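You operate a simulated robot arm through the tools that you are given. There is no shell and no other tool. Be economical: measure what you need, move in short steps, check, and stop when the job is done.

The job below is to be done with a simulated two-armed robot. You get a single attempt, and the scene is never put back.

TASK
Take the lid off the gold tin and lay it down on the top of the small wooden bench. Then put two of the kernels from the top of the deck in the small basket. Then take the green brush and leave it on the top of the low stand. Then take the blue bucket on the top of the steel bench and put it away on the spot under the spout marked small. Then pull the ties drawer open. Do these in the order given. Set down upright: green brush.

It is judged by the outcome, as a careful person would: the job done as asked, and still so three seconds after it is handed in. It fails if anything else is knocked over, pushed out of place, dropped, spilled or broken. A push-on lid holds only when it is set on centred and level and pressed home; a screw cap is set on level and turned clockwise until tight.

THE ROBOT
Two 7-joint arms with three-finger grippers on one trunk, on a base that drives. Base frame: it is fixed to the floor where the robot stands at the start and does not move with it; the origin is under the middle of the robot, x ahead of it, y to its left, z up; the surface under the hand at the start is at about z = 820. Lengths are in mm, angles in degrees, forces in N, time in s.
The left shoulder is at the start at [29, 154, 1039], the right one opposite. With the tool pointing down near the work surface each hand reaches from about 200 to 620 mm from the robot's upright axis, wherever it stands, measured 20 degrees to its own side. Places, roughly: blue bucket (17x19x15 cm) [-1700, -2800, 800]; gold tin (9x9x10 cm) [500, 100, 900]; green brush (12x5x8 cm) [-5300, 7300, 400]; kernel (3x3x2 cm) [-3700, 4800, 900]; small basket (13x35x8 cm) [-3500, 6200, 800]; spot under the spout marked small (22x22 cm) [-7560, -2260, 440]; ties drawer [-7400, 3300, 700]; top of the low stand [-5500, 4900, 300]. Payload 2.69 kg a hand.
Tool frame (each hand has its own): the origin (TCP) lies between the finger pads and is the grasp point; the fingertips stand 29 mm ahead of it; z points along the fingers, y is the line along which they close. The gripper opens to 120 mm. The gripper's body begins 78 mm behind the TCP.
Orientation is that of the tool frame in the base frame, as [roll, pitch, yaw] about the fixed x, y, z axes, in that order (R = Rz(yaw) Ry(pitch) Rx(roll)). With the fingers straight down and closing along the base's y, the tool's x points along the base's -x, its y along +y and its z along -z.

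THE INTERFACE
- The arms move only by the tool servo_tool. It takes "left_rows", "right_rows" or both (then of equal length, played together; a hand with none holds still); each is one flat list of numbers, 7 for each row, row after row: the opening, from 0 (shut) to 1 (fully open), then the shift along the base's x, y, z in mm, then the turn, a rotation vector about the base's x, y, z in degrees. In form: [gripper, x, y, z, ax, ay, az, gripper, x, y, z, ax, ay, az, ...]. A call has 1 to 10 rows; each row shifts and turns the commanded pose from where the row before left it. Each row takes 0.2 s and may step no farther than 50 mm and 8.6 degrees from the row before; otherwise, or with a gripper value out of range, the whole call is refused. A pose out of reach is approached as far as the arm can. The call stops where the force on the tool passes 40 N (or 10 N more than at its start, if that is more) or the arm is blocked; 0.2 s more then pass. The fingers move at their own pace and stop on an object; they squeeze with about 24 N. The grip force told is the motor's: it shows also when the fingers shut on nothing. Time passes only in rows, and 0.2 s behind the last, so rows that do not move let the fingers close. It gives the time, the measured TCP pose, the force on the tool (base axes), the opening and the grip force at its end, in the units of the frame above (readings bear some noise), with the torque about the TCP (base axes, N m) and any sound that the robot's microphone picked up.
- Cameras (640 x 400 px; columns grow to the right, rows downward): "scene" is now at [131.8, 28.3, 1205.1]; the picture's right is [0.33, -0.94, 0.00], its down [-0.39, -0.14, -0.91] and it looks along [0.86, 0.30, -0.41] (base axes); focal length 214 px, centre (320, 200). "left" rides on the left gripper at [63, 0, -104] in its tool frame; the picture's right is [-0.01, 1.00, 0.00], its down [-0.83, 0.00, -0.56] and it looks along [-0.56, 0.00, 0.83] (tool axes); focal length 275 px, centre (320, 200). "right" rides on the right gripper at [63, 0, -104] in its tool frame; the picture's right is [0.00, 1.00, 0.00], its down [-0.83, 0.00, -0.56] and it looks along [-0.56, 0.00, 0.83] (tool axes); focal length 275 px, centre (320, 200). There is no depth. A picture from a camera that has moved, and an enlarged one, comes with that camera's place and axes in the base frame and with its lens.
- grab_frame(camera): a new picture of that camera. The clock stands still meanwhile.
- move_column(by): slides the trunk up (or, below 0, down) by that many mm; the arms and the scene camera ride with it, the base frame stays. It gives what a move gives, with no picture.
- roll_base(legs): drives the robot by 1 to 6 legs, each [ahead, left, turn to the left] in mm, mm and degrees, along the robot's own axes; the way and the turn of a leg run together, so that a leg with both is an arc; at most 1500 mm and 180 degrees a leg. The arms and the cameras ride along, it lands a little off, and it stops where it bumps. It gives what a move gives.
- head_to(pan, tilt): turns the head with the scene camera to pan (to the left, within 80 degrees either way) and tilt (down, from -29 to 69), counted from straight ahead of the robot. It gives what a move gives.
- close_up(camera, box): a new picture of the part [left, top, right, bottom] of that camera's present view, enlarged. The clock stands still meanwhile.
- job_done(): hands the job in; it is judged then, once.

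Work in short steps. Places have to be worked out from the pictures, the camera data and where the tool is seen: move nearer, look again, correct. Check each grasp and each placing, and mend what went wrong. You have 165 turns and 118 pictures in all, those below and enlarged ones among them. Open the grippers and draw the arms clear of the work before you hand the job in, unless the task says otherwise.

The tools are called after ">>>" as name(argument=value, ...) on one line, values as JSON. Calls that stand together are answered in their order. servo_tool: Moves the arms, as the interface text tells. Its arguments: {"type":"object","properties":{"left_rows":{"type":"array"},"right_rows":{"type":"array"}},"required":[]} The other tools are called the same way: move_column (by) slides the trunk up or down; roll_base (legs) drives the base; head_to (pan, tilt) turns the head that bears the scene camera; grab_frame (camera) takes a picture; close_up (camera, box) takes an enlarged picture of a part of a camera's view; job_done () hands the job in.

At the start:

```text
clock: 0.0
left_ee_pos: [334.7, 229.4, 1146.9]
left_ee_rot: [-179.9, 0.0, 180.0]
left_force: [0.0, -0.8, 0.9]
left_moment: [0.0, 0.02, -0.01]
left_grip_width: 120.0
left_grip_force: 0.0
right_ee_pos: [280.3, -24.5, 1129.9]
right_ee_rot: [-180.0, 0.0, 179.9]
right_force: [0.0, 0.0, -0.2]
right_moment: [0.01, 0.0, -0.02]
right_grip_width: 119.8
right_grip_force: 0.0
trunk travel left (down, up): [-402.0, 36.0]
robot x, y, heading: [1.3, -0.1, -0.1]
head pan, tilt: [19.5, 24.4]
```

scene: 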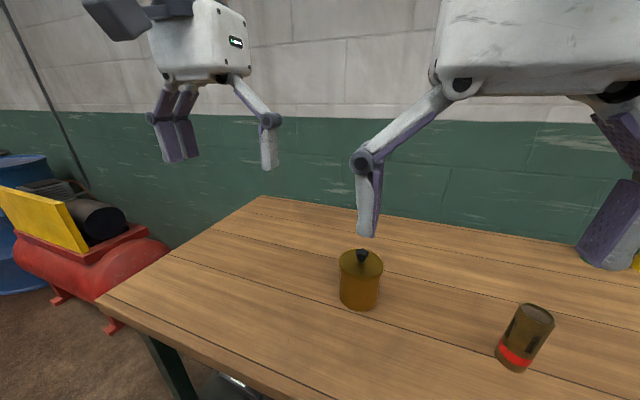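
right: 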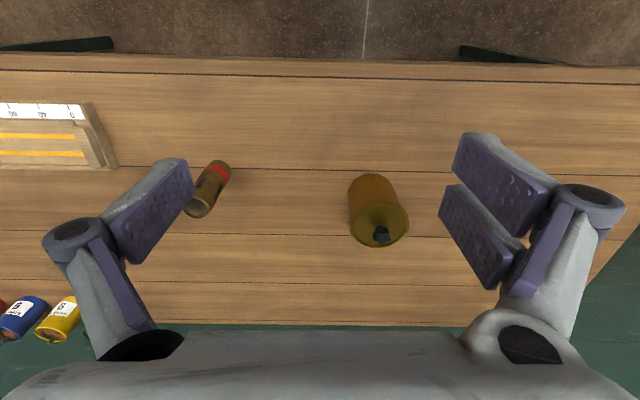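
left: 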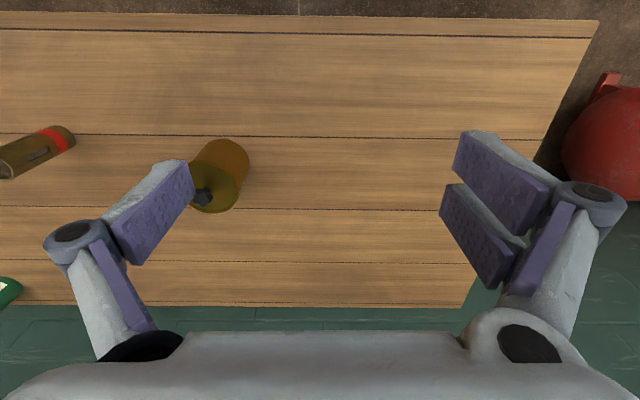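

I put the tin's knob at about [486, 65, 927]. Before moving, I'll look around for the small wooden bench and take a closer look at the tin.

>>> close_up(camera="scene", box=[300, 220, 420, 320])

>>> head_to(pan=-40, tilt=25)

>>> grab_frame(camera="scene")

>>> head_to(pan=79, tilt=20)

>>> grab_frame(camera="scene")

```text
4.00 times, centred on (360, 270) of scene
camera zoom: at [131.8, 28.3, 1205.1], right [0.33, -0.94, 0.0], down [-0.39, -0.14, -0.91], along [0.86, 0.3, -0.41], focal length 858 px, centre (160, -80)
```

zoom: 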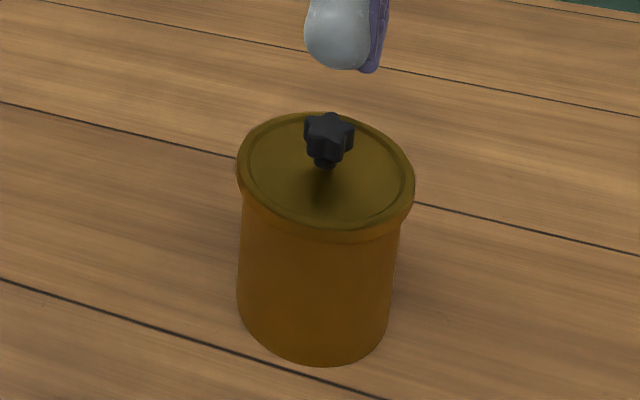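

```text
clock: 1.3
left_ee_pos: [335.2, 229.0, 1146.7]
left_ee_rot: [-179.9, 0.0, -179.8]
left_force: [1.1, 0.8, -0.4]
left_moment: [0.0, -0.01, 0.0]
left_grip_width: 120.2
left_grip_force: 0.1
right_ee_pos: [280.0, -23.1, 1130.1]
right_ee_rot: [179.9, 0.1, -180.0]
right_force: [0.0, -0.2, -0.4]
right_moment: [-0.02, 0.02, 0.02]
right_grip_width: 119.6
right_grip_force: 0.0
trunk travel left (down, up): [-402.0, 36.0]
robot x, y, heading: [-2.1, -4.4, -0.2]
head pan, tilt: [-40.0, 25.0]
```

```text
113 pictures are left
camera scene: at [115.5, -61.7, 1204.1], right [-0.64, -0.77, 0.0], down [-0.32, 0.27, -0.91], along [0.69, -0.58, -0.42], focal length 214 px, centre (320, 200)
```

scene: 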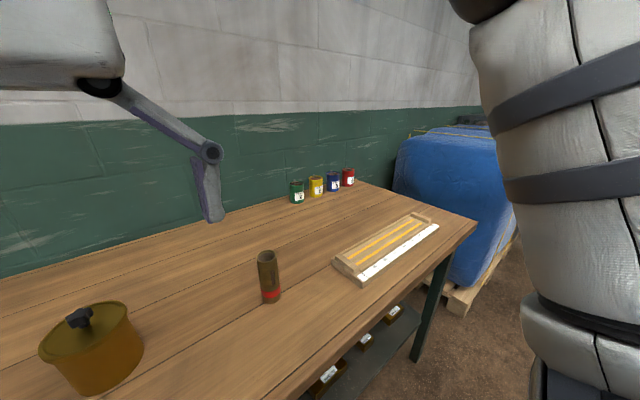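

```text
clock: 3.3
left_ee_pos: [335.2, 229.6, 1146.3]
left_ee_rot: [-180.0, 0.0, -179.9]
left_force: [-0.6, 0.1, 0.2]
left_moment: [0.0, -0.02, -0.02]
left_grip_width: 119.8
left_grip_force: 0.0
right_ee_pos: [281.3, -22.6, 1130.2]
right_ee_rot: [180.0, 0.0, 180.0]
right_force: [0.1, 0.3, 1.0]
right_moment: [-0.01, 0.03, 0.0]
right_grip_width: 120.0
right_grip_force: 0.0
trunk travel left (down, up): [-402.0, 36.0]
robot x, y, heading: [0.4, -2.6, -0.0]
head pan, tilt: [79.0, 20.0]
```

```text
112 pictures are left
camera scene: at [62.7, 88.9, 1212.2], right [0.98, -0.19, 0.0], down [-0.07, -0.34, -0.94], along [0.18, 0.92, -0.34], focal length 214 px, centre (320, 200)
```

scene: 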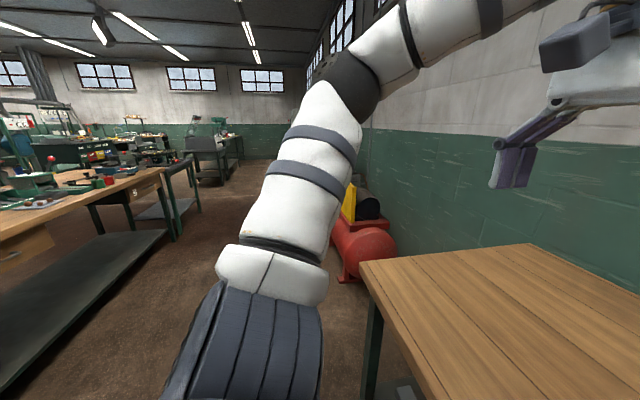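

The tin stands on this wooden-topped bench, and its knob is about 24 mm wide and 28 mm high, with its top at z≈940. I'll move the right hand aside and bring the left hand to hover over the knob.

>>> servo_tool(left_rows=[0.5, 25.2, -27.4, -24, 0, 0, 0, 0.5, 25.2, -27.4, -24, 0, 0, 0, 0.5, 25.2, -27.4, -24, 0, 0, 0, 0.5, 25.2, -27.4, -24, 0, 0, 0, 0.5, 25.2, -27.4, -24, 0, 0, 0, 0.5, 25.2, -27.4, -24, 0, 0, 0, 0.5, 0, 0, 0, 0, 0, 0], right_rows=[0.5, -5, -40, 0, 0, 0, 0, 0.5, -5, -40, 0, 0, 0, 0, 0.5, -5, -40, 0, 0, 0, 0, 0.5, -5, -40, 0, 0, 0, 0, 0.5, 0, -30, 0, 0, 0, 0, 0.5, 0, 0, 0, 0, 0, 0, 0.5, 0, 0, 0, 0, 0, 0])

>>> grab_frame(camera="left")

>>> head_to(pan=10, tilt=35)

>>> grab_frame(camera="scene")

```text
clock: 4.9
left_ee_pos: [483.6, 65.4, 1002.8]
left_ee_rot: [179.9, 0.1, -180.0]
left_force: [-0.9, 0.2, 0.2]
left_moment: [-0.01, -0.01, 0.03]
left_grip_width: 60.2
left_grip_force: 0.0
right_ee_pos: [260.6, -212.6, 1130.2]
right_ee_rot: [179.9, 0.0, -179.9]
right_force: [0.0, -0.2, -0.1]
right_moment: [0.07, 0.0, -0.01]
right_grip_width: 60.3
right_grip_force: 0.0
trunk travel left (down, up): [-402.0, 36.0]
robot x, y, heading: [0.2, 2.4, -0.2]
head pan, tilt: [79.0, 20.0]
```

```text
111 pictures are left
camera left: at [422.5, 65.1, 1105.8], right [0.0, 1.0, 0.0], down [0.83, 0.0, 0.56], along [0.56, 0.0, -0.83], focal length 275 px, centre (320, 200)
```

left: 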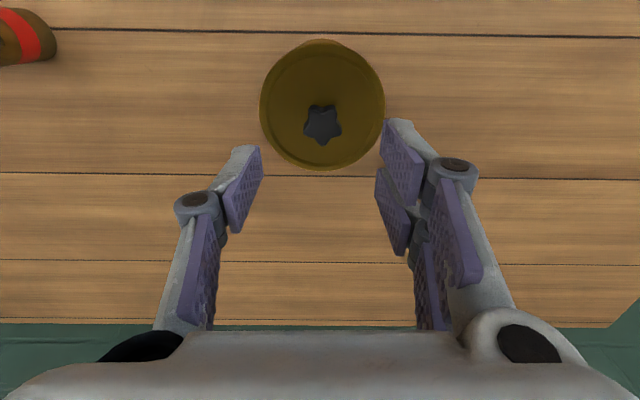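

```text
clock: 6.3
left_ee_pos: [485.3, 65.3, 1001.3]
left_ee_rot: [180.0, 0.1, -179.9]
left_force: [-0.1, 0.5, 1.0]
left_moment: [-0.01, 0.0, 0.0]
left_grip_width: 60.0
left_grip_force: 0.0
right_ee_pos: [261.0, -213.1, 1129.8]
right_ee_rot: [180.0, 0.0, -179.9]
right_force: [-1.2, 0.0, 0.5]
right_moment: [0.01, 0.01, 0.01]
right_grip_width: 59.7
right_grip_force: 0.1
trunk travel left (down, up): [-402.0, 36.0]
robot x, y, heading: [-0.3, 3.8, -0.4]
head pan, tilt: [10.0, 35.0]
```

```text
110 pictures are left
camera scene: at [131.5, 12.9, 1188.4], right [0.17, -0.98, 0.0], down [-0.56, -0.1, -0.82], along [0.81, 0.14, -0.57], focal length 214 px, centre (320, 200)
```

scene: 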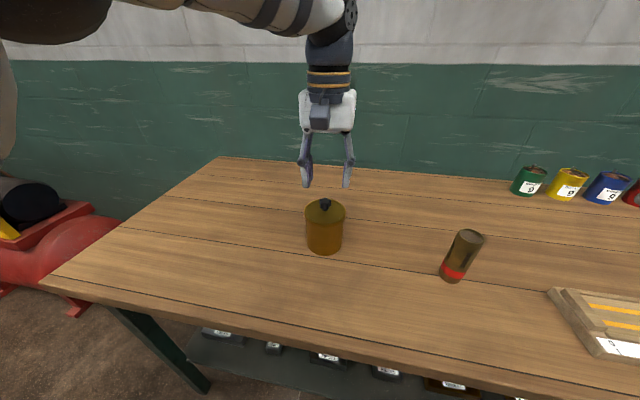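

The knob is at about [480, 65], between the fingers. I'll descend to TCP z≈945, close, and lift slightly.

>>> servo_tool(left_rows=[0.5, -5, 0, -28, 0, 0, 0, 0.5, 0, 0, -28, 0, 0, 0, 0, 0, 0, 0, 0, 0, 0, 0, 0, 0, 0, 0, 0, 0, 0, 0, 0, 0, 0, 0, 0])

>>> grab_frame(camera="left")

```text
clock: 7.5
left_ee_pos: [480.0, 65.5, 943.4]
left_ee_rot: [-180.0, -0.1, -179.8]
left_force: [-0.2, 0.5, -0.3]
left_moment: [0.0, 0.03, 0.04]
left_grip_width: 21.7
left_grip_force: 24.2
right_ee_pos: [261.3, -213.7, 1129.9]
right_ee_rot: [-180.0, 0.1, -180.0]
right_force: [0.5, -0.6, 0.4]
right_moment: [0.0, -0.02, -0.01]
right_grip_width: 59.9
right_grip_force: 0.0
trunk travel left (down, up): [-402.0, 36.0]
robot x, y, heading: [-0.5, -1.1, -0.3]
head pan, tilt: [10.0, 35.0]
heard: snap
```

```text
109 pictures are left
camera left: at [417.8, 64.0, 1048.0], right [0.0, 1.0, 0.0], down [0.83, 0.0, 0.56], along [0.56, 0.0, -0.83], focal length 275 px, centre (320, 200)
```

left: 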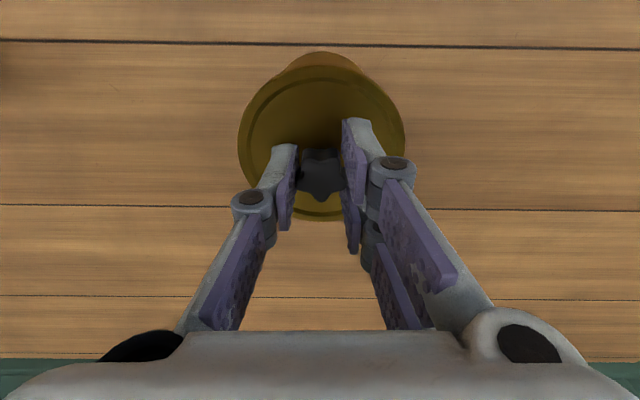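

The knob is held at 21.7 mm. I'll lift gently and watch the force.

>>> servo_tool(left_rows=[0, 0, 0, 5, 0, 0, 0, 0, 0, 0, 5, 0, 0, 0, 0, 0, 0, 10, 0, 0, 0, 0, 0, 0, 10, 0, 0, 0, 0, 0, 0, 20, 0, 0, 0])

>>> grab_frame(camera="scene")

```text
clock: 8.7
left_ee_pos: [482.4, 64.9, 997.4]
left_ee_rot: [-180.0, 0.0, -179.9]
left_force: [0.3, -0.1, -0.3]
left_moment: [-0.03, 0.02, 0.02]
left_grip_width: 21.7
left_grip_force: 23.8
right_ee_pos: [261.4, -213.4, 1129.9]
right_ee_rot: [-179.9, 0.0, -180.0]
right_force: [0.1, -0.6, 0.0]
right_moment: [0.02, -0.01, 0.03]
right_grip_width: 59.9
right_grip_force: 0.1
trunk travel left (down, up): [-402.0, 36.0]
robot x, y, heading: [-2.1, 0.5, 0.0]
head pan, tilt: [10.0, 35.0]
```

```text
108 pictures are left
camera scene: at [131.4, 12.7, 1188.4], right [0.17, -0.98, 0.0], down [-0.56, -0.1, -0.82], along [0.81, 0.14, -0.57], focal length 214 px, centre (320, 200)
```

scene: 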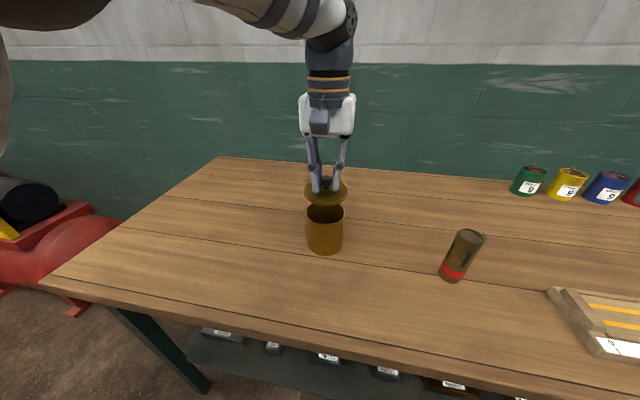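

The lid is off and the tin hasn't moved. I'll lay the lid on this bench to the left of the tin, at about [440, 245].

>>> servo_tool(left_rows=[0, 0, 0, 20, 0, 0, 0, 0, -8, 36, 0, 0, 0, 0, 0, -8, 36, 0, 0, 0, 0, 0, -8, 36, 0, 0, 0, 0, 0, -8, 36, 0, 0, 0, 0, 0, -8, 36, -20, 0, 0, 0, 0, 0, 0, -40, 0, 0, 0, 0, 0, 0, -40, 0, 0, 0, 0, 0, 0, -30, 0, 0, 0, 0, 0, 0, 0, 0, 0, 0])

>>> grab_frame(camera="scene")

```text
clock: 10.9
left_ee_pos: [442.3, 247.3, 885.6]
left_ee_rot: [179.9, 0.1, -179.9]
left_force: [-1.1, 0.4, -1.4]
left_moment: [0.01, -0.01, -0.01]
left_grip_width: 21.4
left_grip_force: 23.9
right_ee_pos: [261.2, -214.2, 1130.7]
right_ee_rot: [-180.0, 0.0, 179.9]
right_force: [-0.6, 0.2, 0.0]
right_moment: [-0.01, -0.01, 0.01]
right_grip_width: 60.0
right_grip_force: 0.2
trunk travel left (down, up): [-402.0, 36.0]
robot x, y, heading: [2.3, -1.6, 0.1]
head pan, tilt: [10.0, 35.0]
```

```text
107 pictures are left
camera scene: at [131.4, 12.9, 1188.5], right [0.17, -0.98, 0.0], down [-0.56, -0.1, -0.82], along [0.81, 0.14, -0.57], focal length 214 px, centre (320, 200)
```

scene: 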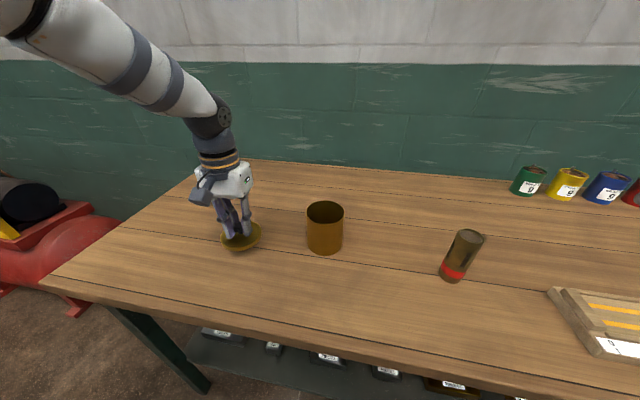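

The lid is about 20 mm above the surface. I'll lower it slowly until the force rises.

>>> servo_tool(left_rows=[0, 0, 0, -5, 0, 0, 0, 0, 0, 0, -5, 0, 0, 0, 0, 0, 0, -4, 0, 0, 0, 0, 0, 0, -4, 0, 0, 0, 0, 0, 0, 0, 0, 0, 0])

```text
clock: 12.1
left_ee_pos: [440.9, 246.3, 867.6]
left_ee_rot: [180.0, 0.1, -180.0]
left_force: [0.0, 0.0, -0.5]
left_moment: [-0.03, -0.01, -0.01]
left_grip_width: 21.6
left_grip_force: 24.0
right_ee_pos: [261.8, -213.8, 1130.8]
right_ee_rot: [-180.0, 0.0, -180.0]
right_force: [0.2, -0.5, 0.3]
right_moment: [0.0, 0.0, 0.03]
right_grip_width: 59.9
right_grip_force: 0.0
trunk travel left (down, up): [-402.0, 36.0]
robot x, y, heading: [1.4, 1.3, -0.0]
head pan, tilt: [10.0, 35.0]
```

No contact yet, so I'll keep going down.

>>> servo_tool(left_rows=[0, 0, 0, -2, 0, 0, 0, 0, 0, 0, -2, 0, 0, 0, 0, 0, 0, -2, 0, 0, 0, 0, 0, 0, -2, 0, 0, 0, 0, 0, 0, 0, 0, 0, 0])

>>> close_up(camera="scene", box=[190, 180, 290, 260])

```text
clock: 13.3
left_ee_pos: [440.6, 245.3, 860.8]
left_ee_rot: [180.0, 0.2, -180.0]
left_force: [-0.5, 0.3, -0.8]
left_moment: [0.02, 0.0, 0.0]
left_grip_width: 21.6
left_grip_force: 24.3
right_ee_pos: [261.1, -213.8, 1130.0]
right_ee_rot: [-180.0, 0.0, -180.0]
right_force: [0.3, 0.0, 0.3]
right_moment: [-0.03, -0.01, -0.02]
right_grip_width: 59.9
right_grip_force: 0.2
trunk travel left (down, up): [-402.0, 36.0]
robot x, y, heading: [-2.9, 0.6, 0.2]
head pan, tilt: [10.0, 35.0]
```

```text
5.00 times, centred on (240, 220) of scene
camera zoom: at [131.6, 12.8, 1188.4], right [0.17, -0.98, 0.0], down [-0.56, -0.1, -0.82], along [0.81, 0.14, -0.57], focal length 1072 px, centre (720, 100)
```

zoom: 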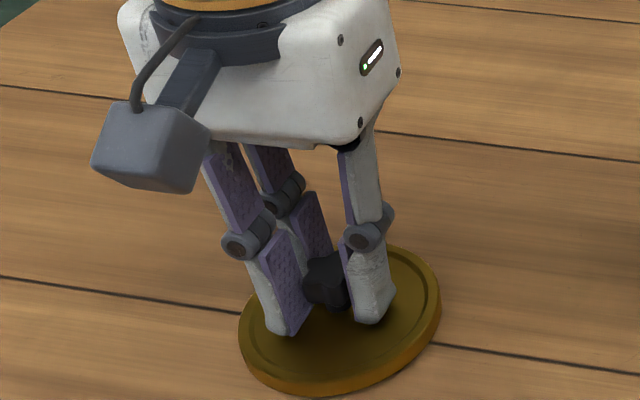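

>>> servo_tool(left_rows=[0, 0, 0, -2, 0, 0, 0, 0, 0, 0, -2, 0, 0, 0, 0, 0, 0, -2, 0, 0, 0, 0, 0, 0, -2, 0, 0, 0, 0, 0, 0, -2, 0, 0, 0, 0, 0, 0, 0, 0, 0, 0])

```text
clock: 14.4
left_ee_pos: [440.9, 244.1, 857.5]
left_ee_rot: [179.9, 0.8, -179.9]
left_force: [-8.3, 0.5, 29.4]
left_moment: [0.02, 0.65, -0.01]
left_grip_width: 21.5
left_grip_force: 24.4
right_ee_pos: [258.5, -215.2, 1130.1]
right_ee_rot: [180.0, 0.3, 180.0]
right_force: [-1.0, -0.3, 0.2]
right_moment: [-0.02, -0.01, -0.03]
right_grip_width: 60.0
right_grip_force: 0.0
trunk travel left (down, up): [-402.0, 36.0]
robot x, y, heading: [1.4, 2.3, 0.3]
head pan, tilt: [10.0, 35.0]
stopped in row 5 (left hand): the force on the tool passed its limit at 43 N (the readings are from after the stop); the commanded pose is now the measured one
```

It's touching the surface (contact at z≈858). I'll ease up a hair, open, and withdraw upwards.

>>> servo_tool(left_rows=[0, 0, 0, 1, 0, 0, 0, 0.25, 0, 0, 0, 0, 0, 0, 0.35, 0, 0, 0, 0, 0, 0, 0.4, 0, 0, 0, 0, 0, 0, 0.4, 0, 0, 30, 0, 0, 0, 0.4, 0, 0, 45, 0, 0, 0, 0.4, 0, 0, 45, 0, 0, 0, 0.4, 0, 0, 45, 0, 0, 0])

>>> grab_frame(camera="scene")

```text
clock: 16.2
left_ee_pos: [443.0, 241.9, 1022.6]
left_ee_rot: [179.9, 0.4, -179.8]
left_force: [0.1, -0.1, 0.5]
left_moment: [-0.01, 0.01, -0.01]
left_grip_width: 47.8
left_grip_force: 0.0
right_ee_pos: [262.1, -214.5, 1130.6]
right_ee_rot: [180.0, 0.0, 180.0]
right_force: [-0.3, -1.0, 0.2]
right_moment: [0.0, 0.0, 0.01]
right_grip_width: 59.9
right_grip_force: 0.1
trunk travel left (down, up): [-402.0, 36.0]
robot x, y, heading: [1.9, 0.1, 0.1]
head pan, tilt: [10.0, 35.0]
```

```text
105 pictures are left
camera scene: at [131.2, 12.6, 1188.4], right [0.17, -0.98, 0.0], down [-0.56, -0.1, -0.82], along [0.81, 0.14, -0.57], focal length 214 px, centre (320, 200)
```

scene: 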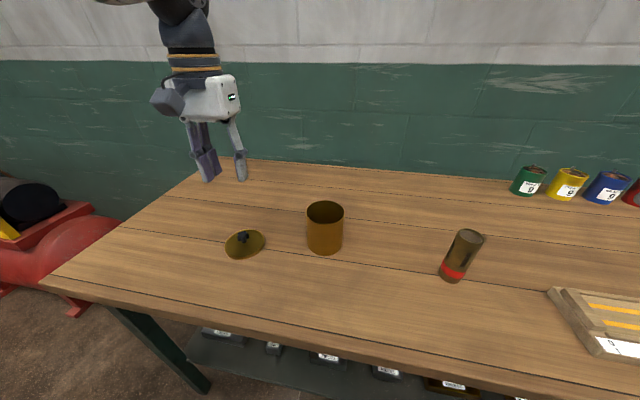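

The lid lies flat on the bench and the tin is upright. I'll pull the arms in, back off, and turn left to see the route to the kernels.

>>> servo_tool(left_rows=[0.4, -20, 0, 30, 0, 0, 0, 0.4, -30, 0, 30, 0, 0, 0, 0.4, -30, 0, 30, 0, 0, 0, 0.4, -30, 0, 10, 0, 0, 0])

>>> roll_base(legs=[[-450, 0, 0], [0, 0, 90]])

>>> head_to(pan=45, tilt=15)

>>> grab_frame(camera="scene")

>>> head_to(pan=0, tilt=15)

>>> grab_frame(camera="scene")

```text
clock: 17.2
left_ee_pos: [333.8, 246.5, 1122.3]
left_ee_rot: [179.9, 0.5, -179.7]
left_force: [-0.5, 0.2, -1.0]
left_moment: [-0.01, 0.02, -0.02]
left_grip_width: 48.0
left_grip_force: 0.0
right_ee_pos: [261.1, -212.4, 1130.6]
right_ee_rot: [180.0, 0.1, -180.0]
right_force: [-0.1, 0.2, -0.2]
right_moment: [-0.02, -0.01, -0.02]
right_grip_width: 60.1
right_grip_force: 0.0
trunk travel left (down, up): [-402.0, 36.0]
robot x, y, heading: [1.2, 0.7, 0.1]
head pan, tilt: [10.0, 35.0]
```

```text
clock: 23.6
left_ee_pos: [-670.9, 350.3, 1121.6]
left_ee_rot: [180.0, 0.4, -93.8]
left_force: [-0.3, -0.2, -0.2]
left_moment: [-0.04, -0.02, -0.01]
left_grip_width: 48.0
left_grip_force: 0.1
right_ee_pos: [-217.5, 246.2, 1130.4]
right_ee_rot: [-180.0, 0.0, -94.0]
right_force: [-0.4, 1.2, 0.1]
right_moment: [0.04, 0.02, 0.04]
right_grip_width: 60.4
right_grip_force: 0.0
trunk travel left (down, up): [-402.0, 36.0]
robot x, y, heading: [-450.2, -0.7, 86.1]
head pan, tilt: [10.0, 35.0]
```

```text
clock: 24.6
left_ee_pos: [-671.4, 350.5, 1121.6]
left_ee_rot: [179.9, 0.3, -93.7]
left_force: [0.7, 0.9, 0.3]
left_moment: [0.0, 0.02, 0.02]
left_grip_width: 48.0
left_grip_force: 0.0
right_ee_pos: [-217.2, 247.0, 1129.3]
right_ee_rot: [180.0, 0.0, -93.8]
right_force: [0.3, -0.1, 0.3]
right_moment: [-0.01, -0.01, -0.01]
right_grip_width: 60.0
right_grip_force: 0.1
trunk travel left (down, up): [-402.0, 36.0]
robot x, y, heading: [-448.6, -2.8, 86.0]
head pan, tilt: [45.0, 15.0]
```

```text
104 pictures are left
camera scene: at [-506.1, 111.4, 1220.3], right [0.75, 0.66, 0.0], down [0.17, -0.2, -0.97], along [-0.63, 0.73, -0.26], focal length 214 px, centre (320, 200)
```

scene: 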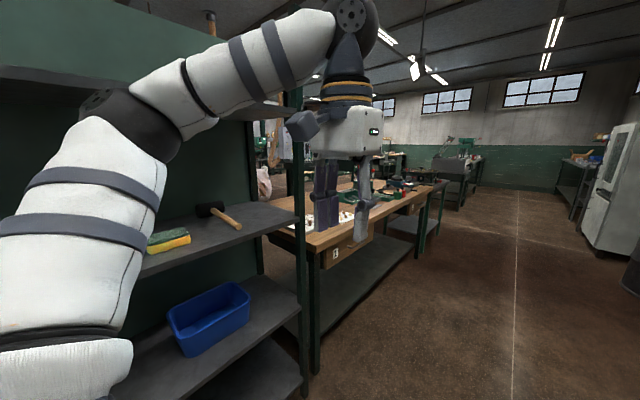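

```text
clock: 25.8
left_ee_pos: [-671.1, 351.1, 1122.3]
left_ee_rot: [179.9, 0.4, -93.7]
left_force: [-0.1, -0.6, 0.8]
left_moment: [-0.02, -0.01, -0.01]
left_grip_width: 48.1
left_grip_force: 0.0
right_ee_pos: [-217.9, 245.9, 1130.4]
right_ee_rot: [-180.0, 0.0, -93.9]
right_force: [-0.5, -0.5, 0.2]
right_moment: [0.0, -0.01, 0.0]
right_grip_width: 60.0
right_grip_force: 0.0
trunk travel left (down, up): [-402.0, 36.0]
robot x, y, heading: [-448.1, 0.5, 86.0]
head pan, tilt: [0.0, 15.0]
```

```text
103 pictures are left
camera scene: at [-438.5, 134.2, 1220.4], right [1.0, -0.07, 0.0], down [-0.02, -0.26, -0.97], along [0.06, 0.96, -0.26], focal length 214 px, centre (320, 200)
```

scene: 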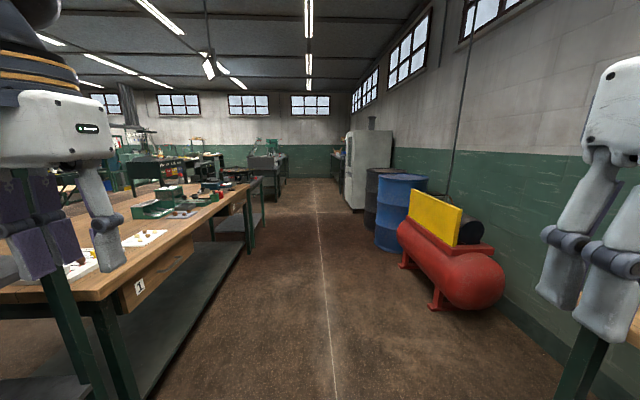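

The corridor ahead (+y) is clear, with bench 1 to the left. I'll drive about 2.8 m ahead and look left.

>>> roll_base(legs=[[0, 0, 4], [1400, 0, 0], [1400, 0, 0]])

>>> head_to(pan=50, tilt=15)

>>> grab_frame(camera="scene")

>>> head_to(pan=0, tilt=15)

>>> grab_frame(camera="scene")

```text
clock: 39.6
left_ee_pos: [-813.7, 3070.5, 1121.5]
left_ee_rot: [179.8, 0.4, -86.5]
left_force: [-0.8, 0.1, -1.0]
left_moment: [0.0, 0.01, 0.02]
left_grip_width: 48.1
left_grip_force: 0.1
right_ee_pos: [-352.7, 3025.3, 1130.1]
right_ee_rot: [179.9, 0.0, -86.6]
right_force: [0.0, -0.1, 0.2]
right_moment: [0.0, 0.0, 0.02]
right_grip_width: 60.0
right_grip_force: 0.0
trunk travel left (down, up): [-402.0, 36.0]
robot x, y, heading: [-551.0, 2751.8, 93.3]
head pan, tilt: [0.0, 15.0]
```

```text
clock: 40.7
left_ee_pos: [-815.4, 3069.8, 1122.2]
left_ee_rot: [179.9, 0.4, -86.5]
left_force: [-1.1, 0.4, 0.4]
left_moment: [-0.01, -0.02, -0.04]
left_grip_width: 48.1
left_grip_force: 0.0
right_ee_pos: [-352.7, 3024.9, 1130.6]
right_ee_rot: [180.0, 0.0, -86.6]
right_force: [0.1, 0.4, 0.5]
right_moment: [0.01, 0.0, 0.01]
right_grip_width: 59.9
right_grip_force: 0.0
trunk travel left (down, up): [-402.0, 36.0]
robot x, y, heading: [-548.7, 2752.2, 93.3]
head pan, tilt: [50.0, 15.0]
```

```text
102 pictures are left
camera scene: at [-626.4, 2847.3, 1220.4], right [0.6, 0.8, 0.0], down [0.21, -0.15, -0.97], along [-0.78, 0.58, -0.26], focal length 214 px, centre (320, 200)
```

scene: 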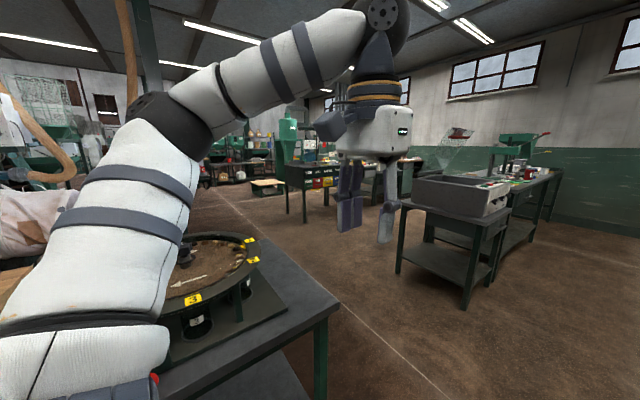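

```text
clock: 41.9
left_ee_pos: [-815.5, 3069.5, 1122.0]
left_ee_rot: [179.9, 0.4, -86.5]
left_force: [-0.3, 0.1, 0.2]
left_moment: [-0.02, 0.04, 0.01]
left_grip_width: 47.8
left_grip_force: 0.1
right_ee_pos: [-352.4, 3023.3, 1130.5]
right_ee_rot: [179.9, 0.0, -86.6]
right_force: [-0.7, 0.5, 0.6]
right_moment: [0.03, 0.02, 0.0]
right_grip_width: 60.1
right_grip_force: 0.1
trunk travel left (down, up): [-402.0, 36.0]
robot x, y, heading: [-546.0, 2749.4, 93.5]
head pan, tilt: [0.0, 15.0]
```

```text
101 pictures are left
camera scene: at [-557.1, 2884.7, 1220.4], right [1.0, 0.06, 0.0], down [0.02, -0.26, -0.97], along [-0.06, 0.96, -0.26], focal length 214 px, centre (320, 200)
```

scene: 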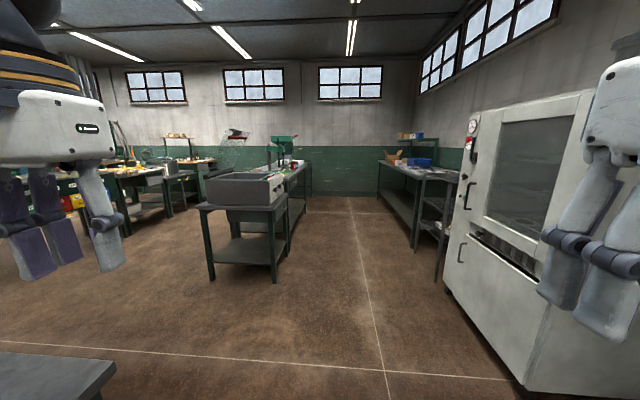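

There's an aisle at y≈3850 between bench 1's end and the trough table. I'll drive to it, turn left (−x), advance, and look.

>>> roll_base(legs=[[1080, 0, 0], [0, 0, 88], [900, 0, 0]])

>>> grab_frame(camera="scene")

>>> head_to(pan=-45, tilt=15)

>>> grab_frame(camera="scene")

```text
clock: 55.6
left_ee_pos: [-1860.6, 3606.2, 1121.8]
left_ee_rot: [179.8, 0.4, -0.6]
left_force: [-0.6, -0.3, 0.0]
left_moment: [-0.02, 0.03, -0.02]
left_grip_width: 48.1
left_grip_force: 0.0
right_ee_pos: [-1783.5, 4064.1, 1129.8]
right_ee_rot: [180.0, 0.0, -0.5]
right_force: [0.7, 0.5, 0.5]
right_moment: [0.0, 0.02, -0.02]
right_grip_width: 60.0
right_grip_force: 0.0
trunk travel left (down, up): [-402.0, 36.0]
robot x, y, heading: [-1523.7, 3848.3, 179.6]
head pan, tilt: [0.0, 15.0]
```

```text
100 pictures are left
camera scene: at [-1659.8, 3846.5, 1220.4], right [0.01, 1.0, 0.0], down [0.26, 0.0, -0.97], along [-0.97, 0.01, -0.26], focal length 214 px, centre (320, 200)
```

scene: 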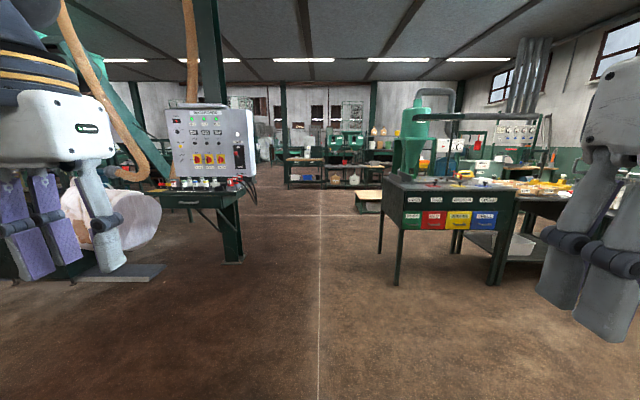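

```text
clock: 56.7
left_ee_pos: [-1861.5, 3606.0, 1122.4]
left_ee_rot: [180.0, 0.4, -0.6]
left_force: [-1.0, -0.1, -0.5]
left_moment: [0.03, 0.03, -0.03]
left_grip_width: 48.0
left_grip_force: 0.1
right_ee_pos: [-1783.3, 4063.4, 1130.5]
right_ee_rot: [-180.0, 0.0, -0.5]
right_force: [0.2, -0.4, -0.5]
right_moment: [0.02, 0.02, -0.02]
right_grip_width: 59.8
right_grip_force: 0.1
trunk travel left (down, up): [-402.0, 36.0]
robot x, y, heading: [-1526.5, 3847.9, 179.7]
head pan, tilt: [-45.0, 15.0]
```

```text
99 pictures are left
camera scene: at [-1631.6, 3912.2, 1220.4], right [0.71, 0.7, 0.0], down [0.18, -0.18, -0.97], along [-0.68, 0.69, -0.26], focal length 214 px, centre (320, 200)
```

scene: 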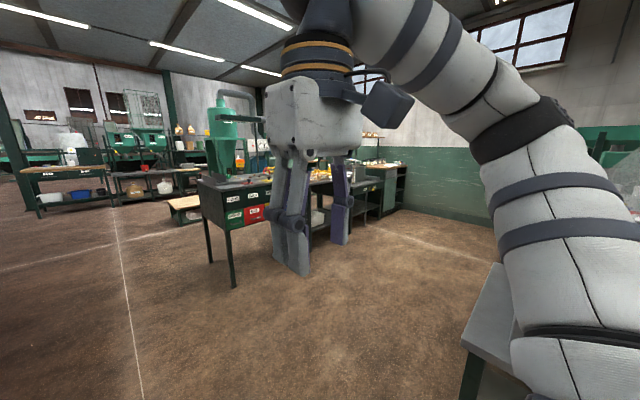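

The deck is the drawer-fronted table with the green machine (corner legs near [-3290, 4546] and [-3290, 5360]). I'll drive to x≈-3650, turn right to face it, and look.

>>> roll_base(legs=[[1100, 0, 0], [1030, 0, 0], [0, 0, -89]])

>>> head_to(pan=0, tilt=22)

>>> grab_frame(camera="scene")

```text
clock: 71.3
left_ee_pos: [-3948.8, 4197.4, 1121.9]
left_ee_rot: [179.9, 0.5, -89.7]
left_force: [-0.4, -1.1, 0.8]
left_moment: [-0.01, 0.02, 0.01]
left_grip_width: 48.1
left_grip_force: 0.1
right_ee_pos: [-3489.2, 4126.7, 1129.4]
right_ee_rot: [-180.0, 0.1, -89.7]
right_force: [0.8, 0.2, 0.3]
right_moment: [-0.01, 0.02, 0.02]
right_grip_width: 60.1
right_grip_force: 0.0
trunk travel left (down, up): [-402.0, 36.0]
robot x, y, heading: [-3703.1, 3864.1, 90.4]
head pan, tilt: [-45.0, 15.0]
```

```text
clock: 72.4
left_ee_pos: [-3949.2, 4198.2, 1123.3]
left_ee_rot: [179.9, 0.3, -89.7]
left_force: [0.3, -0.2, 0.0]
left_moment: [-0.01, -0.01, -0.01]
left_grip_width: 48.0
left_grip_force: 0.1
right_ee_pos: [-3489.0, 4127.7, 1129.5]
right_ee_rot: [-179.9, 0.0, -89.7]
right_force: [0.8, 0.2, 0.3]
right_moment: [0.0, 0.0, 0.0]
right_grip_width: 59.8
right_grip_force: 0.1
trunk travel left (down, up): [-402.0, 36.0]
robot x, y, heading: [-3706.8, 3866.4, 90.4]
head pan, tilt: [0.0, 22.0]
```

```text
98 pictures are left
camera scene: at [-3701.2, 3998.5, 1209.0], right [1.0, 0.0, 0.0], down [0.0, -0.37, -0.93], along [0.0, 0.93, -0.37], focal length 214 px, centre (320, 200)
```

scene: 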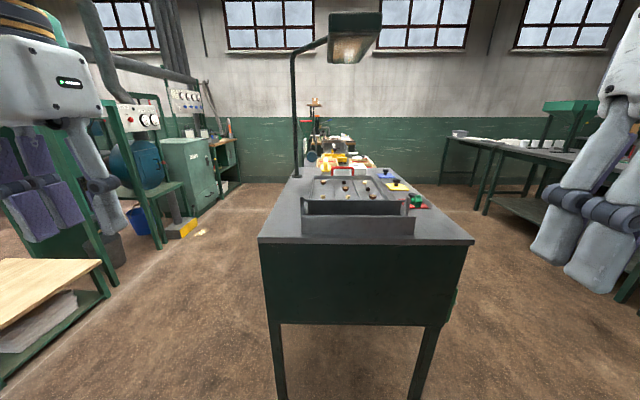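

>>> close_up(camera="scene", box=[250, 130, 490, 280])

```text
2.67 times, centred on (370, 205) of scene
camera zoom: at [-3701.2, 3998.5, 1209.0], right [1.0, 0.0, 0.0], down [0.0, -0.37, -0.93], along [0.0, 0.93, -0.37], focal length 572 px, centre (187, 187)
```

zoom: 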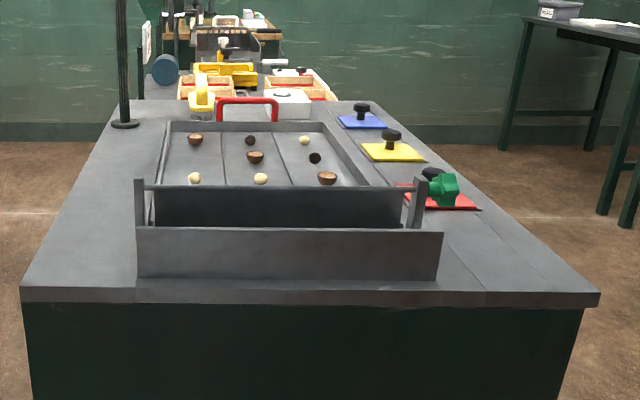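

Pale kernels appear at about [-3692, 4839] and [-3585, 4839] on the sorting deck. I'll drive up to the south edge of the deck so that each hand can take one.

>>> roll_base(legs=[[410, -66, 0]])

>>> head_to(pan=0, tilt=32)

>>> grab_frame(camera="scene")

>>> grab_frame(camera="left")

```text
clock: 74.9
left_ee_pos: [-3879.4, 4606.7, 1121.7]
left_ee_rot: [180.0, 0.4, -90.1]
left_force: [0.0, -0.9, -0.3]
left_moment: [-0.05, 0.01, 0.01]
left_grip_width: 48.1
left_grip_force: 0.0
right_ee_pos: [-3421.4, 4532.1, 1131.0]
right_ee_rot: [-180.0, 0.1, -90.1]
right_force: [0.1, -0.7, -1.0]
right_moment: [-0.02, -0.01, 0.04]
right_grip_width: 60.0
right_grip_force: 0.0
trunk travel left (down, up): [-402.0, 36.0]
robot x, y, heading: [-3637.2, 4270.2, 89.5]
head pan, tilt: [0.0, 22.0]
```

```text
clock: 75.7
left_ee_pos: [-3879.9, 4606.4, 1121.2]
left_ee_rot: [179.9, 0.4, -90.1]
left_force: [-0.5, 0.2, 0.2]
left_moment: [-0.01, 0.02, 0.0]
left_grip_width: 47.9
left_grip_force: 0.2
right_ee_pos: [-3421.0, 4531.7, 1129.0]
right_ee_rot: [180.0, 0.0, -90.1]
right_force: [-0.9, -0.9, -0.1]
right_moment: [0.0, -0.03, 0.02]
right_grip_width: 59.9
right_grip_force: 0.1
trunk travel left (down, up): [-402.0, 36.0]
robot x, y, heading: [-3638.7, 4268.3, 89.6]
head pan, tilt: [0.0, 32.0]
```

```text
96 pictures are left
camera scene: at [-3634.1, 4401.1, 1193.1], right [1.0, 0.0, 0.0], down [0.0, -0.53, -0.85], along [0.0, 0.85, -0.53], focal length 214 px, centre (320, 200)
```

scene: 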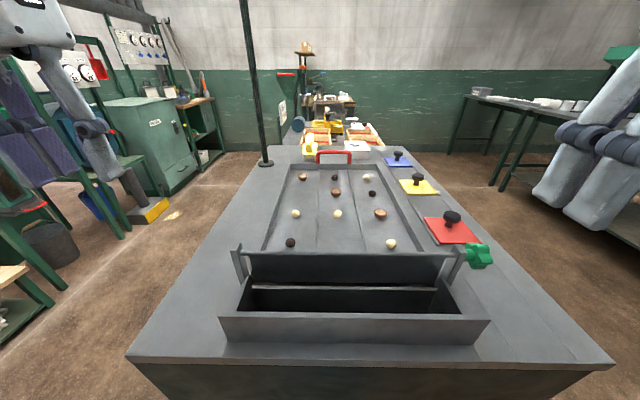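

```text
95 pictures are left
camera left: at [-3879.7, 4541.6, 1225.1], right [-1.0, 0.01, 0.0], down [0.01, 0.83, 0.56], along [0.0, 0.56, -0.83], focal length 275 px, centre (320, 200)
```

left: 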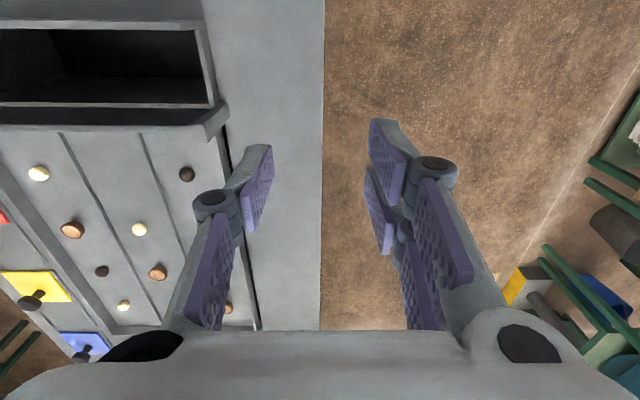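

B is at about [-3590, 4834, 885] and C at about [-3696, 4838, 884], both mid-lane with good clearance. I'll bring the right hand over B.

>>> servo_tool(right_rows=[0.45, -21.1, 37.8, -20, 0, 0, 0, 0.45, -21.1, 37.8, -20, 0, 0, 0, 0.45, -21.1, 37.8, -20, 0, 0, 0, 0.45, -21.1, 37.8, -20, 0, 0, 0, 0.45, -21.1, 37.8, -20, 0, 0, 0, 0.45, -21.1, 37.8, -20, 0, 0, 0, 0.45, -21.1, 37.8, -20, 0, 0, 0, 0.45, -21.1, 37.8, -20, 0, 0, 0, 0.45, 0, 0, 0, 0, 0, 0])

>>> grab_frame(camera="right")

```text
clock: 77.7
left_ee_pos: [-3881.0, 4605.7, 1122.5]
left_ee_rot: [179.8, 0.4, -90.1]
left_force: [-0.3, 0.1, -0.9]
left_moment: [0.01, -0.01, 0.0]
left_grip_width: 47.8
left_grip_force: 0.0
right_ee_pos: [-3588.7, 4813.4, 968.2]
right_ee_rot: [179.9, -0.1, -90.1]
right_force: [-0.8, -0.3, -0.8]
right_moment: [-0.02, 0.01, -0.02]
right_grip_width: 54.1
right_grip_force: 0.0
right hand out of reach, approached as far as the arm can: row 8
trunk travel left (down, up): [-402.0, 36.0]
robot x, y, heading: [-3638.9, 4269.3, 89.9]
head pan, tilt: [0.0, 32.0]
```

```text
94 pictures are left
camera right: at [-3587.2, 4749.7, 1072.1], right [-1.0, 0.0, 0.0], down [0.0, 0.83, 0.56], along [0.0, 0.56, -0.83], focal length 275 px, centre (320, 200)
```

right: 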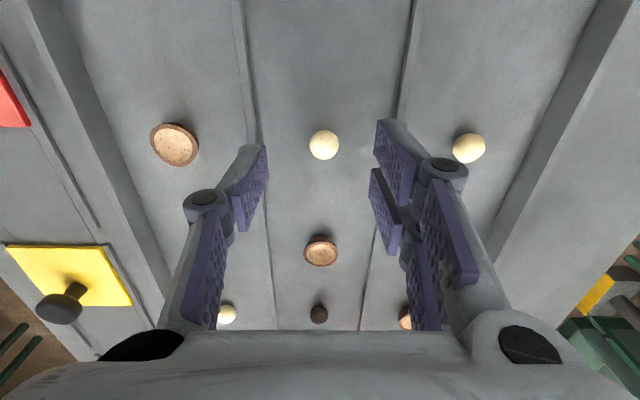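

The reach is about 16 mm short at this height, and the wrist should get nearer shoulder level as it descends. I'll go down and see.

>>> servo_tool(right_rows=[0.45, 0, 8, -30, 0, 0, 0, 0.45, -1, 8, -25, 0, 0, 0, 0.45, 0, 0, 0, 0, 0, 0])

>>> grab_frame(camera="right")

```text
clock: 78.5
left_ee_pos: [-3880.5, 4604.7, 1121.6]
left_ee_rot: [179.9, 0.6, -90.1]
left_force: [-0.6, -0.3, 0.4]
left_moment: [-0.01, 0.0, -0.02]
left_grip_width: 47.9
left_grip_force: 0.0
right_ee_pos: [-3587.2, 4827.0, 912.6]
right_ee_rot: [-180.0, 0.1, -90.1]
right_force: [0.1, 0.2, -0.6]
right_moment: [-0.01, -0.04, -0.01]
right_grip_width: 53.9
right_grip_force: 0.1
trunk travel left (down, up): [-402.0, 36.0]
robot x, y, heading: [-3632.5, 4270.0, 89.7]
head pan, tilt: [0.0, 32.0]
```

```text
93 pictures are left
camera right: at [-3586.6, 4763.0, 1016.8], right [-1.0, 0.0, 0.0], down [0.0, 0.83, 0.56], along [0.0, 0.56, -0.83], focal length 275 px, centre (320, 200)
```

right: 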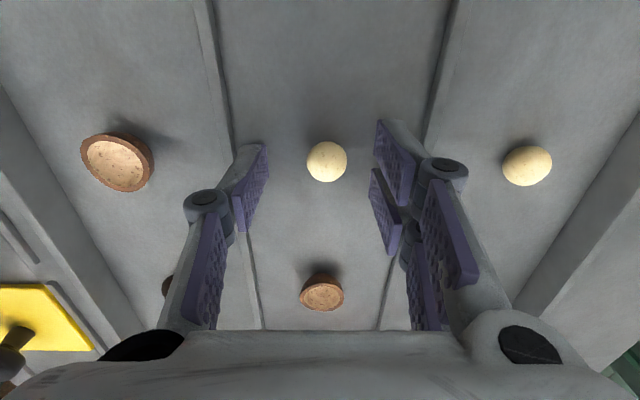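

The kernel is centred between the fingers. I'll lower to z≈894 and close.

>>> servo_tool(right_rows=[0.45, -1, 1, -6, 0, 0, 0, 0.45, -1, 1, -6, 0, 0, 0, 0.45, 0, 0, -5, 0, 0, 0, 0, 0, 0, 0, 0, 0, 0, 0, 0, 0, 0, 0, 0, 0, 0, 0, 0, 0, 0, 0, 0])

>>> grab_frame(camera="right")

```text
clock: 79.2
left_ee_pos: [-3879.5, 4602.9, 1122.8]
left_ee_rot: [179.9, 0.6, -90.1]
left_force: [-0.5, 0.2, 0.1]
left_moment: [0.02, 0.02, -0.01]
left_grip_width: 48.0
left_grip_force: 0.0
right_ee_pos: [-3589.4, 4826.8, 905.6]
right_ee_rot: [179.7, 0.8, -90.3]
right_force: [1.3, -8.1, 22.7]
right_moment: [-0.42, 0.06, 0.15]
right_grip_width: 60.3
right_grip_force: 2.3
right hand out of reach, approached as far as the arm can: row 2
trunk travel left (down, up): [-402.0, 36.0]
robot x, y, heading: [-3634.7, 4273.6, 89.9]
head pan, tilt: [0.0, 32.0]
stopped in row 3 (right hand): the force on the tool passed its limit at 43 N (the readings are from after the stop); the commanded pose is now the measured one
```

```text
92 pictures are left
camera right: at [-3589.0, 4761.7, 1009.8], right [-1.0, 0.0, 0.0], down [0.0, 0.82, 0.57], along [0.0, 0.57, -0.82], focal length 275 px, centre (320, 200)
```

right: 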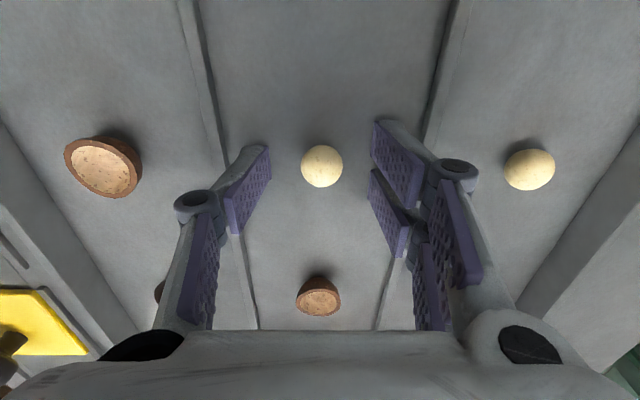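

The tips touched the deck (surface ≈876). I'll raise 3 mm and close on the kernel.

>>> servo_tool(right_rows=[0.45, 0, 0, 4, 0, 0, 0, 0, 0, 0, 0, 0, 0, 0, 0, 0, 0, 0, 0, 0, 0, 0, 0, 0, 0, 0, 0, 0, 0, 0, 0, 0, 0, 0, 0])

>>> grab_frame(camera="right")

```text
clock: 80.4
left_ee_pos: [-3881.4, 4605.1, 1121.8]
left_ee_rot: [-180.0, 0.4, -90.1]
left_force: [-0.2, -0.1, -0.1]
left_moment: [-0.01, -0.04, -0.02]
left_grip_width: 48.0
left_grip_force: 0.1
right_ee_pos: [-3590.2, 4827.8, 907.4]
right_ee_rot: [179.9, 0.8, -90.1]
right_force: [-8.6, 3.6, 24.7]
right_moment: [-0.4, 0.46, -0.16]
right_grip_width: 12.4
right_grip_force: 24.2
trunk travel left (down, up): [-402.0, 36.0]
robot x, y, heading: [-3633.2, 4269.0, 90.2]
head pan, tilt: [0.0, 32.0]
```

```text
91 pictures are left
camera right: at [-3590.2, 4762.7, 1011.2], right [-1.0, 0.0, 0.0], down [0.0, 0.82, 0.57], along [0.0, 0.57, -0.82], focal length 275 px, centre (320, 200)
```

right: 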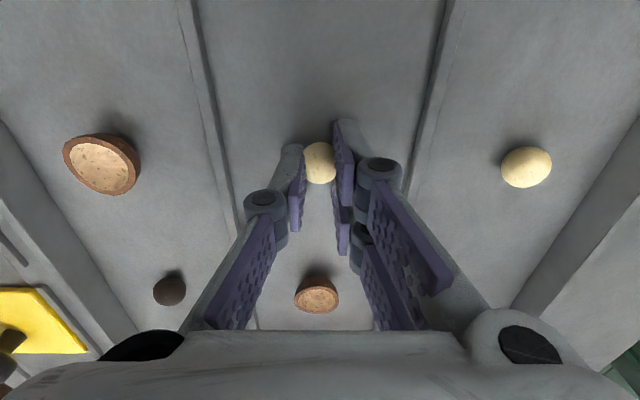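

The grip is 12.4 mm wide. I'll lift and check that it holds.

>>> servo_tool(right_rows=[0, 0, 0, 8, 0, 0, 0, 0, 0, -2, 15, 0, 0, 0, 0, 0, -5, 25, 0, 0, 0, 0, 0, -20, 30, 0, 0, 0])

>>> grab_frame(camera="right")

```text
clock: 81.4
left_ee_pos: [-3879.7, 4605.8, 1122.8]
left_ee_rot: [-179.9, 0.4, -90.1]
left_force: [-0.1, 0.1, -0.1]
left_moment: [0.01, -0.02, 0.01]
left_grip_width: 48.2
left_grip_force: 0.1
right_ee_pos: [-3588.8, 4807.6, 987.3]
right_ee_rot: [180.0, 0.5, -90.4]
right_force: [-0.1, -0.5, 0.3]
right_moment: [-0.02, 0.0, 0.02]
right_grip_width: 11.7
right_grip_force: 24.5
right hand out of reach, approached as far as the arm can: row 4
trunk travel left (down, up): [-402.0, 36.0]
robot x, y, heading: [-3635.7, 4272.7, 90.0]
head pan, tilt: [0.0, 32.0]
```

```text
90 pictures are left
camera right: at [-3588.4, 4742.3, 1090.5], right [-1.0, 0.0, 0.0], down [0.0, 0.83, 0.56], along [0.0, 0.56, -0.83], focal length 275 px, centre (320, 200)
```

right: 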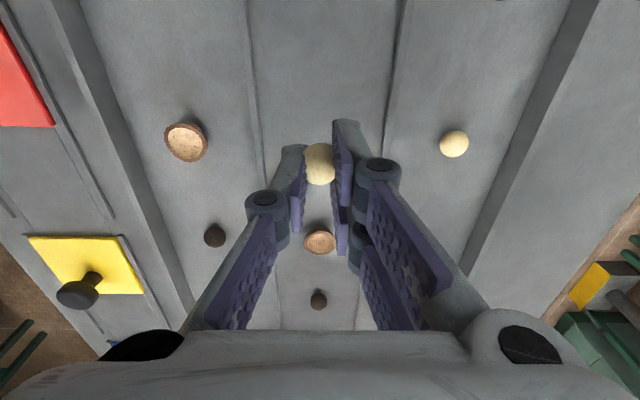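

The kernel is held. I'll swing the right hand clear and bring the left hand over C at about [-3693, 4827].

>>> servo_tool(right_rows=[0, 20, -35, 18, 0, 0, 0, 0, 20, -35, 18, 0, 0, 0, 0, 20, -35, 18, 0, 0, 0, 0, 20, -35, 18, 0, 0, 0, 0, 20, -35, 18, 0, 0, 0, 0, 20, -35, 18, 0, 0, 0, 0, 20, -35, 18, 0, 0, 0, 0, 0, 0, 0, 0, 0, 0, 0, 0, 0, 0, 0, 0, 0], left_rows=[0.42, 0, 0, 0, 0, 0, 0, 0.42, 10, 10, -10, 0, 0, 0, 0.42, 25, 27, -24, 0, 0, 0, 0.42, 25, 30, -24, 0, 0, 0, 0.42, 25, 30, -24, 0, 0, 0, 0.42, 25, 30, -24, 0, 0, 0, 0.42, 25, 30, -24, 0, 0, 0, 0.42, 25, 30, -24, 0, 0, 0, 0.42, 26, 33, -28, 0, 0, 0])

>>> grab_frame(camera="left")

```text
refused: row 9 steps farther than a row can; nothing moved
```

```text
89 pictures are left
camera left: at [-3879.8, 4541.0, 1225.3], right [-1.0, 0.01, 0.0], down [0.01, 0.83, 0.56], along [0.0, 0.56, -0.83], focal length 275 px, centre (320, 200)
```

left: 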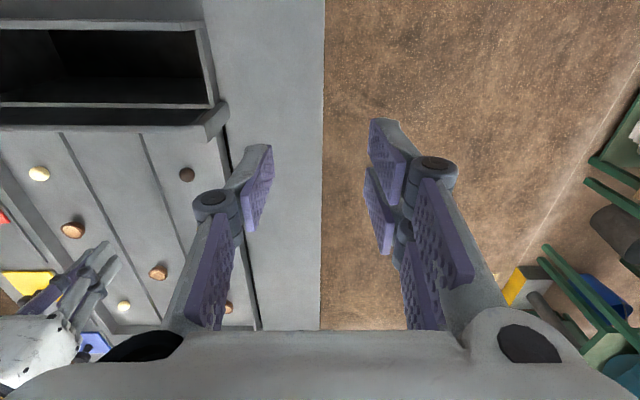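

The last row was too long, so I'll resend it with smaller steps.

>>> servo_tool(right_rows=[0, 20, -35, 18, 0, 0, 0, 0, 20, -35, 18, 0, 0, 0, 0, 20, -35, 18, 0, 0, 0, 0, 20, -35, 18, 0, 0, 0, 0, 20, -35, 18, 0, 0, 0, 0, 20, -35, 18, 0, 0, 0, 0, 20, -35, 18, 0, 0, 0, 0, 0, 0, 0, 0, 0, 0, 0, 0, 0, 0, 0, 0, 0, 0, 0, 0, 0, 0, 0, 0], left_rows=[0.42, 0, 0, 0, 0, 0, 0, 0.42, 12, 10, -10, 0, 0, 0, 0.42, 25, 27, -24, 0, 0, 0, 0.42, 25, 30, -24, 0, 0, 0, 0.42, 25, 30, -24, 0, 0, 0, 0.42, 25, 30, -24, 0, 0, 0, 0.42, 25, 30, -24, 0, 0, 0, 0.42, 25, 30, -24, 0, 0, 0, 0.42, 25, 30, -24, 0, 0, 0, 0.42, 0, 3, 0, 0, 0, 0])

>>> grab_frame(camera="left")

```text
clock: 83.6
left_ee_pos: [-3693.8, 4825.3, 944.9]
left_ee_rot: [180.0, 0.5, -90.2]
left_force: [-0.8, -0.7, -0.4]
left_moment: [0.03, -0.04, -0.01]
left_grip_width: 50.4
left_grip_force: 0.0
right_ee_pos: [-3507.6, 4695.4, 1142.1]
right_ee_rot: [179.9, 0.7, -90.3]
right_force: [1.2, 0.0, -0.1]
right_moment: [0.03, -0.01, 0.02]
right_grip_width: 11.2
right_grip_force: 23.7
right hand out of reach, approached as far as the arm can: row 1, 2, 3, 4, 5
trunk travel left (down, up): [-402.0, 36.0]
robot x, y, heading: [-3631.9, 4272.2, 89.7]
head pan, tilt: [0.0, 32.0]
```

```text
88 pictures are left
camera left: at [-3692.4, 4760.8, 1047.8], right [-1.0, 0.01, 0.0], down [0.01, 0.83, 0.56], along [0.0, 0.56, -0.83], focal length 275 px, centre (320, 200)
```

left: 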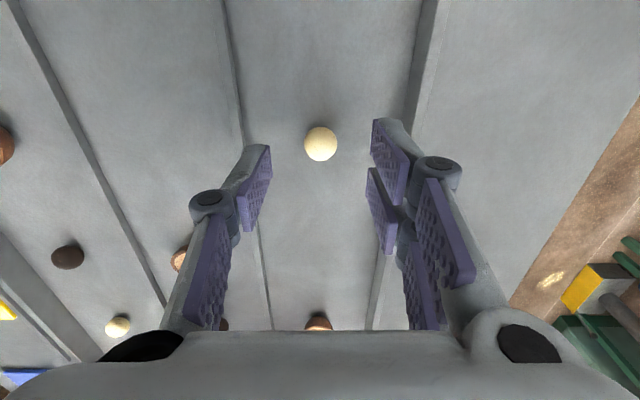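

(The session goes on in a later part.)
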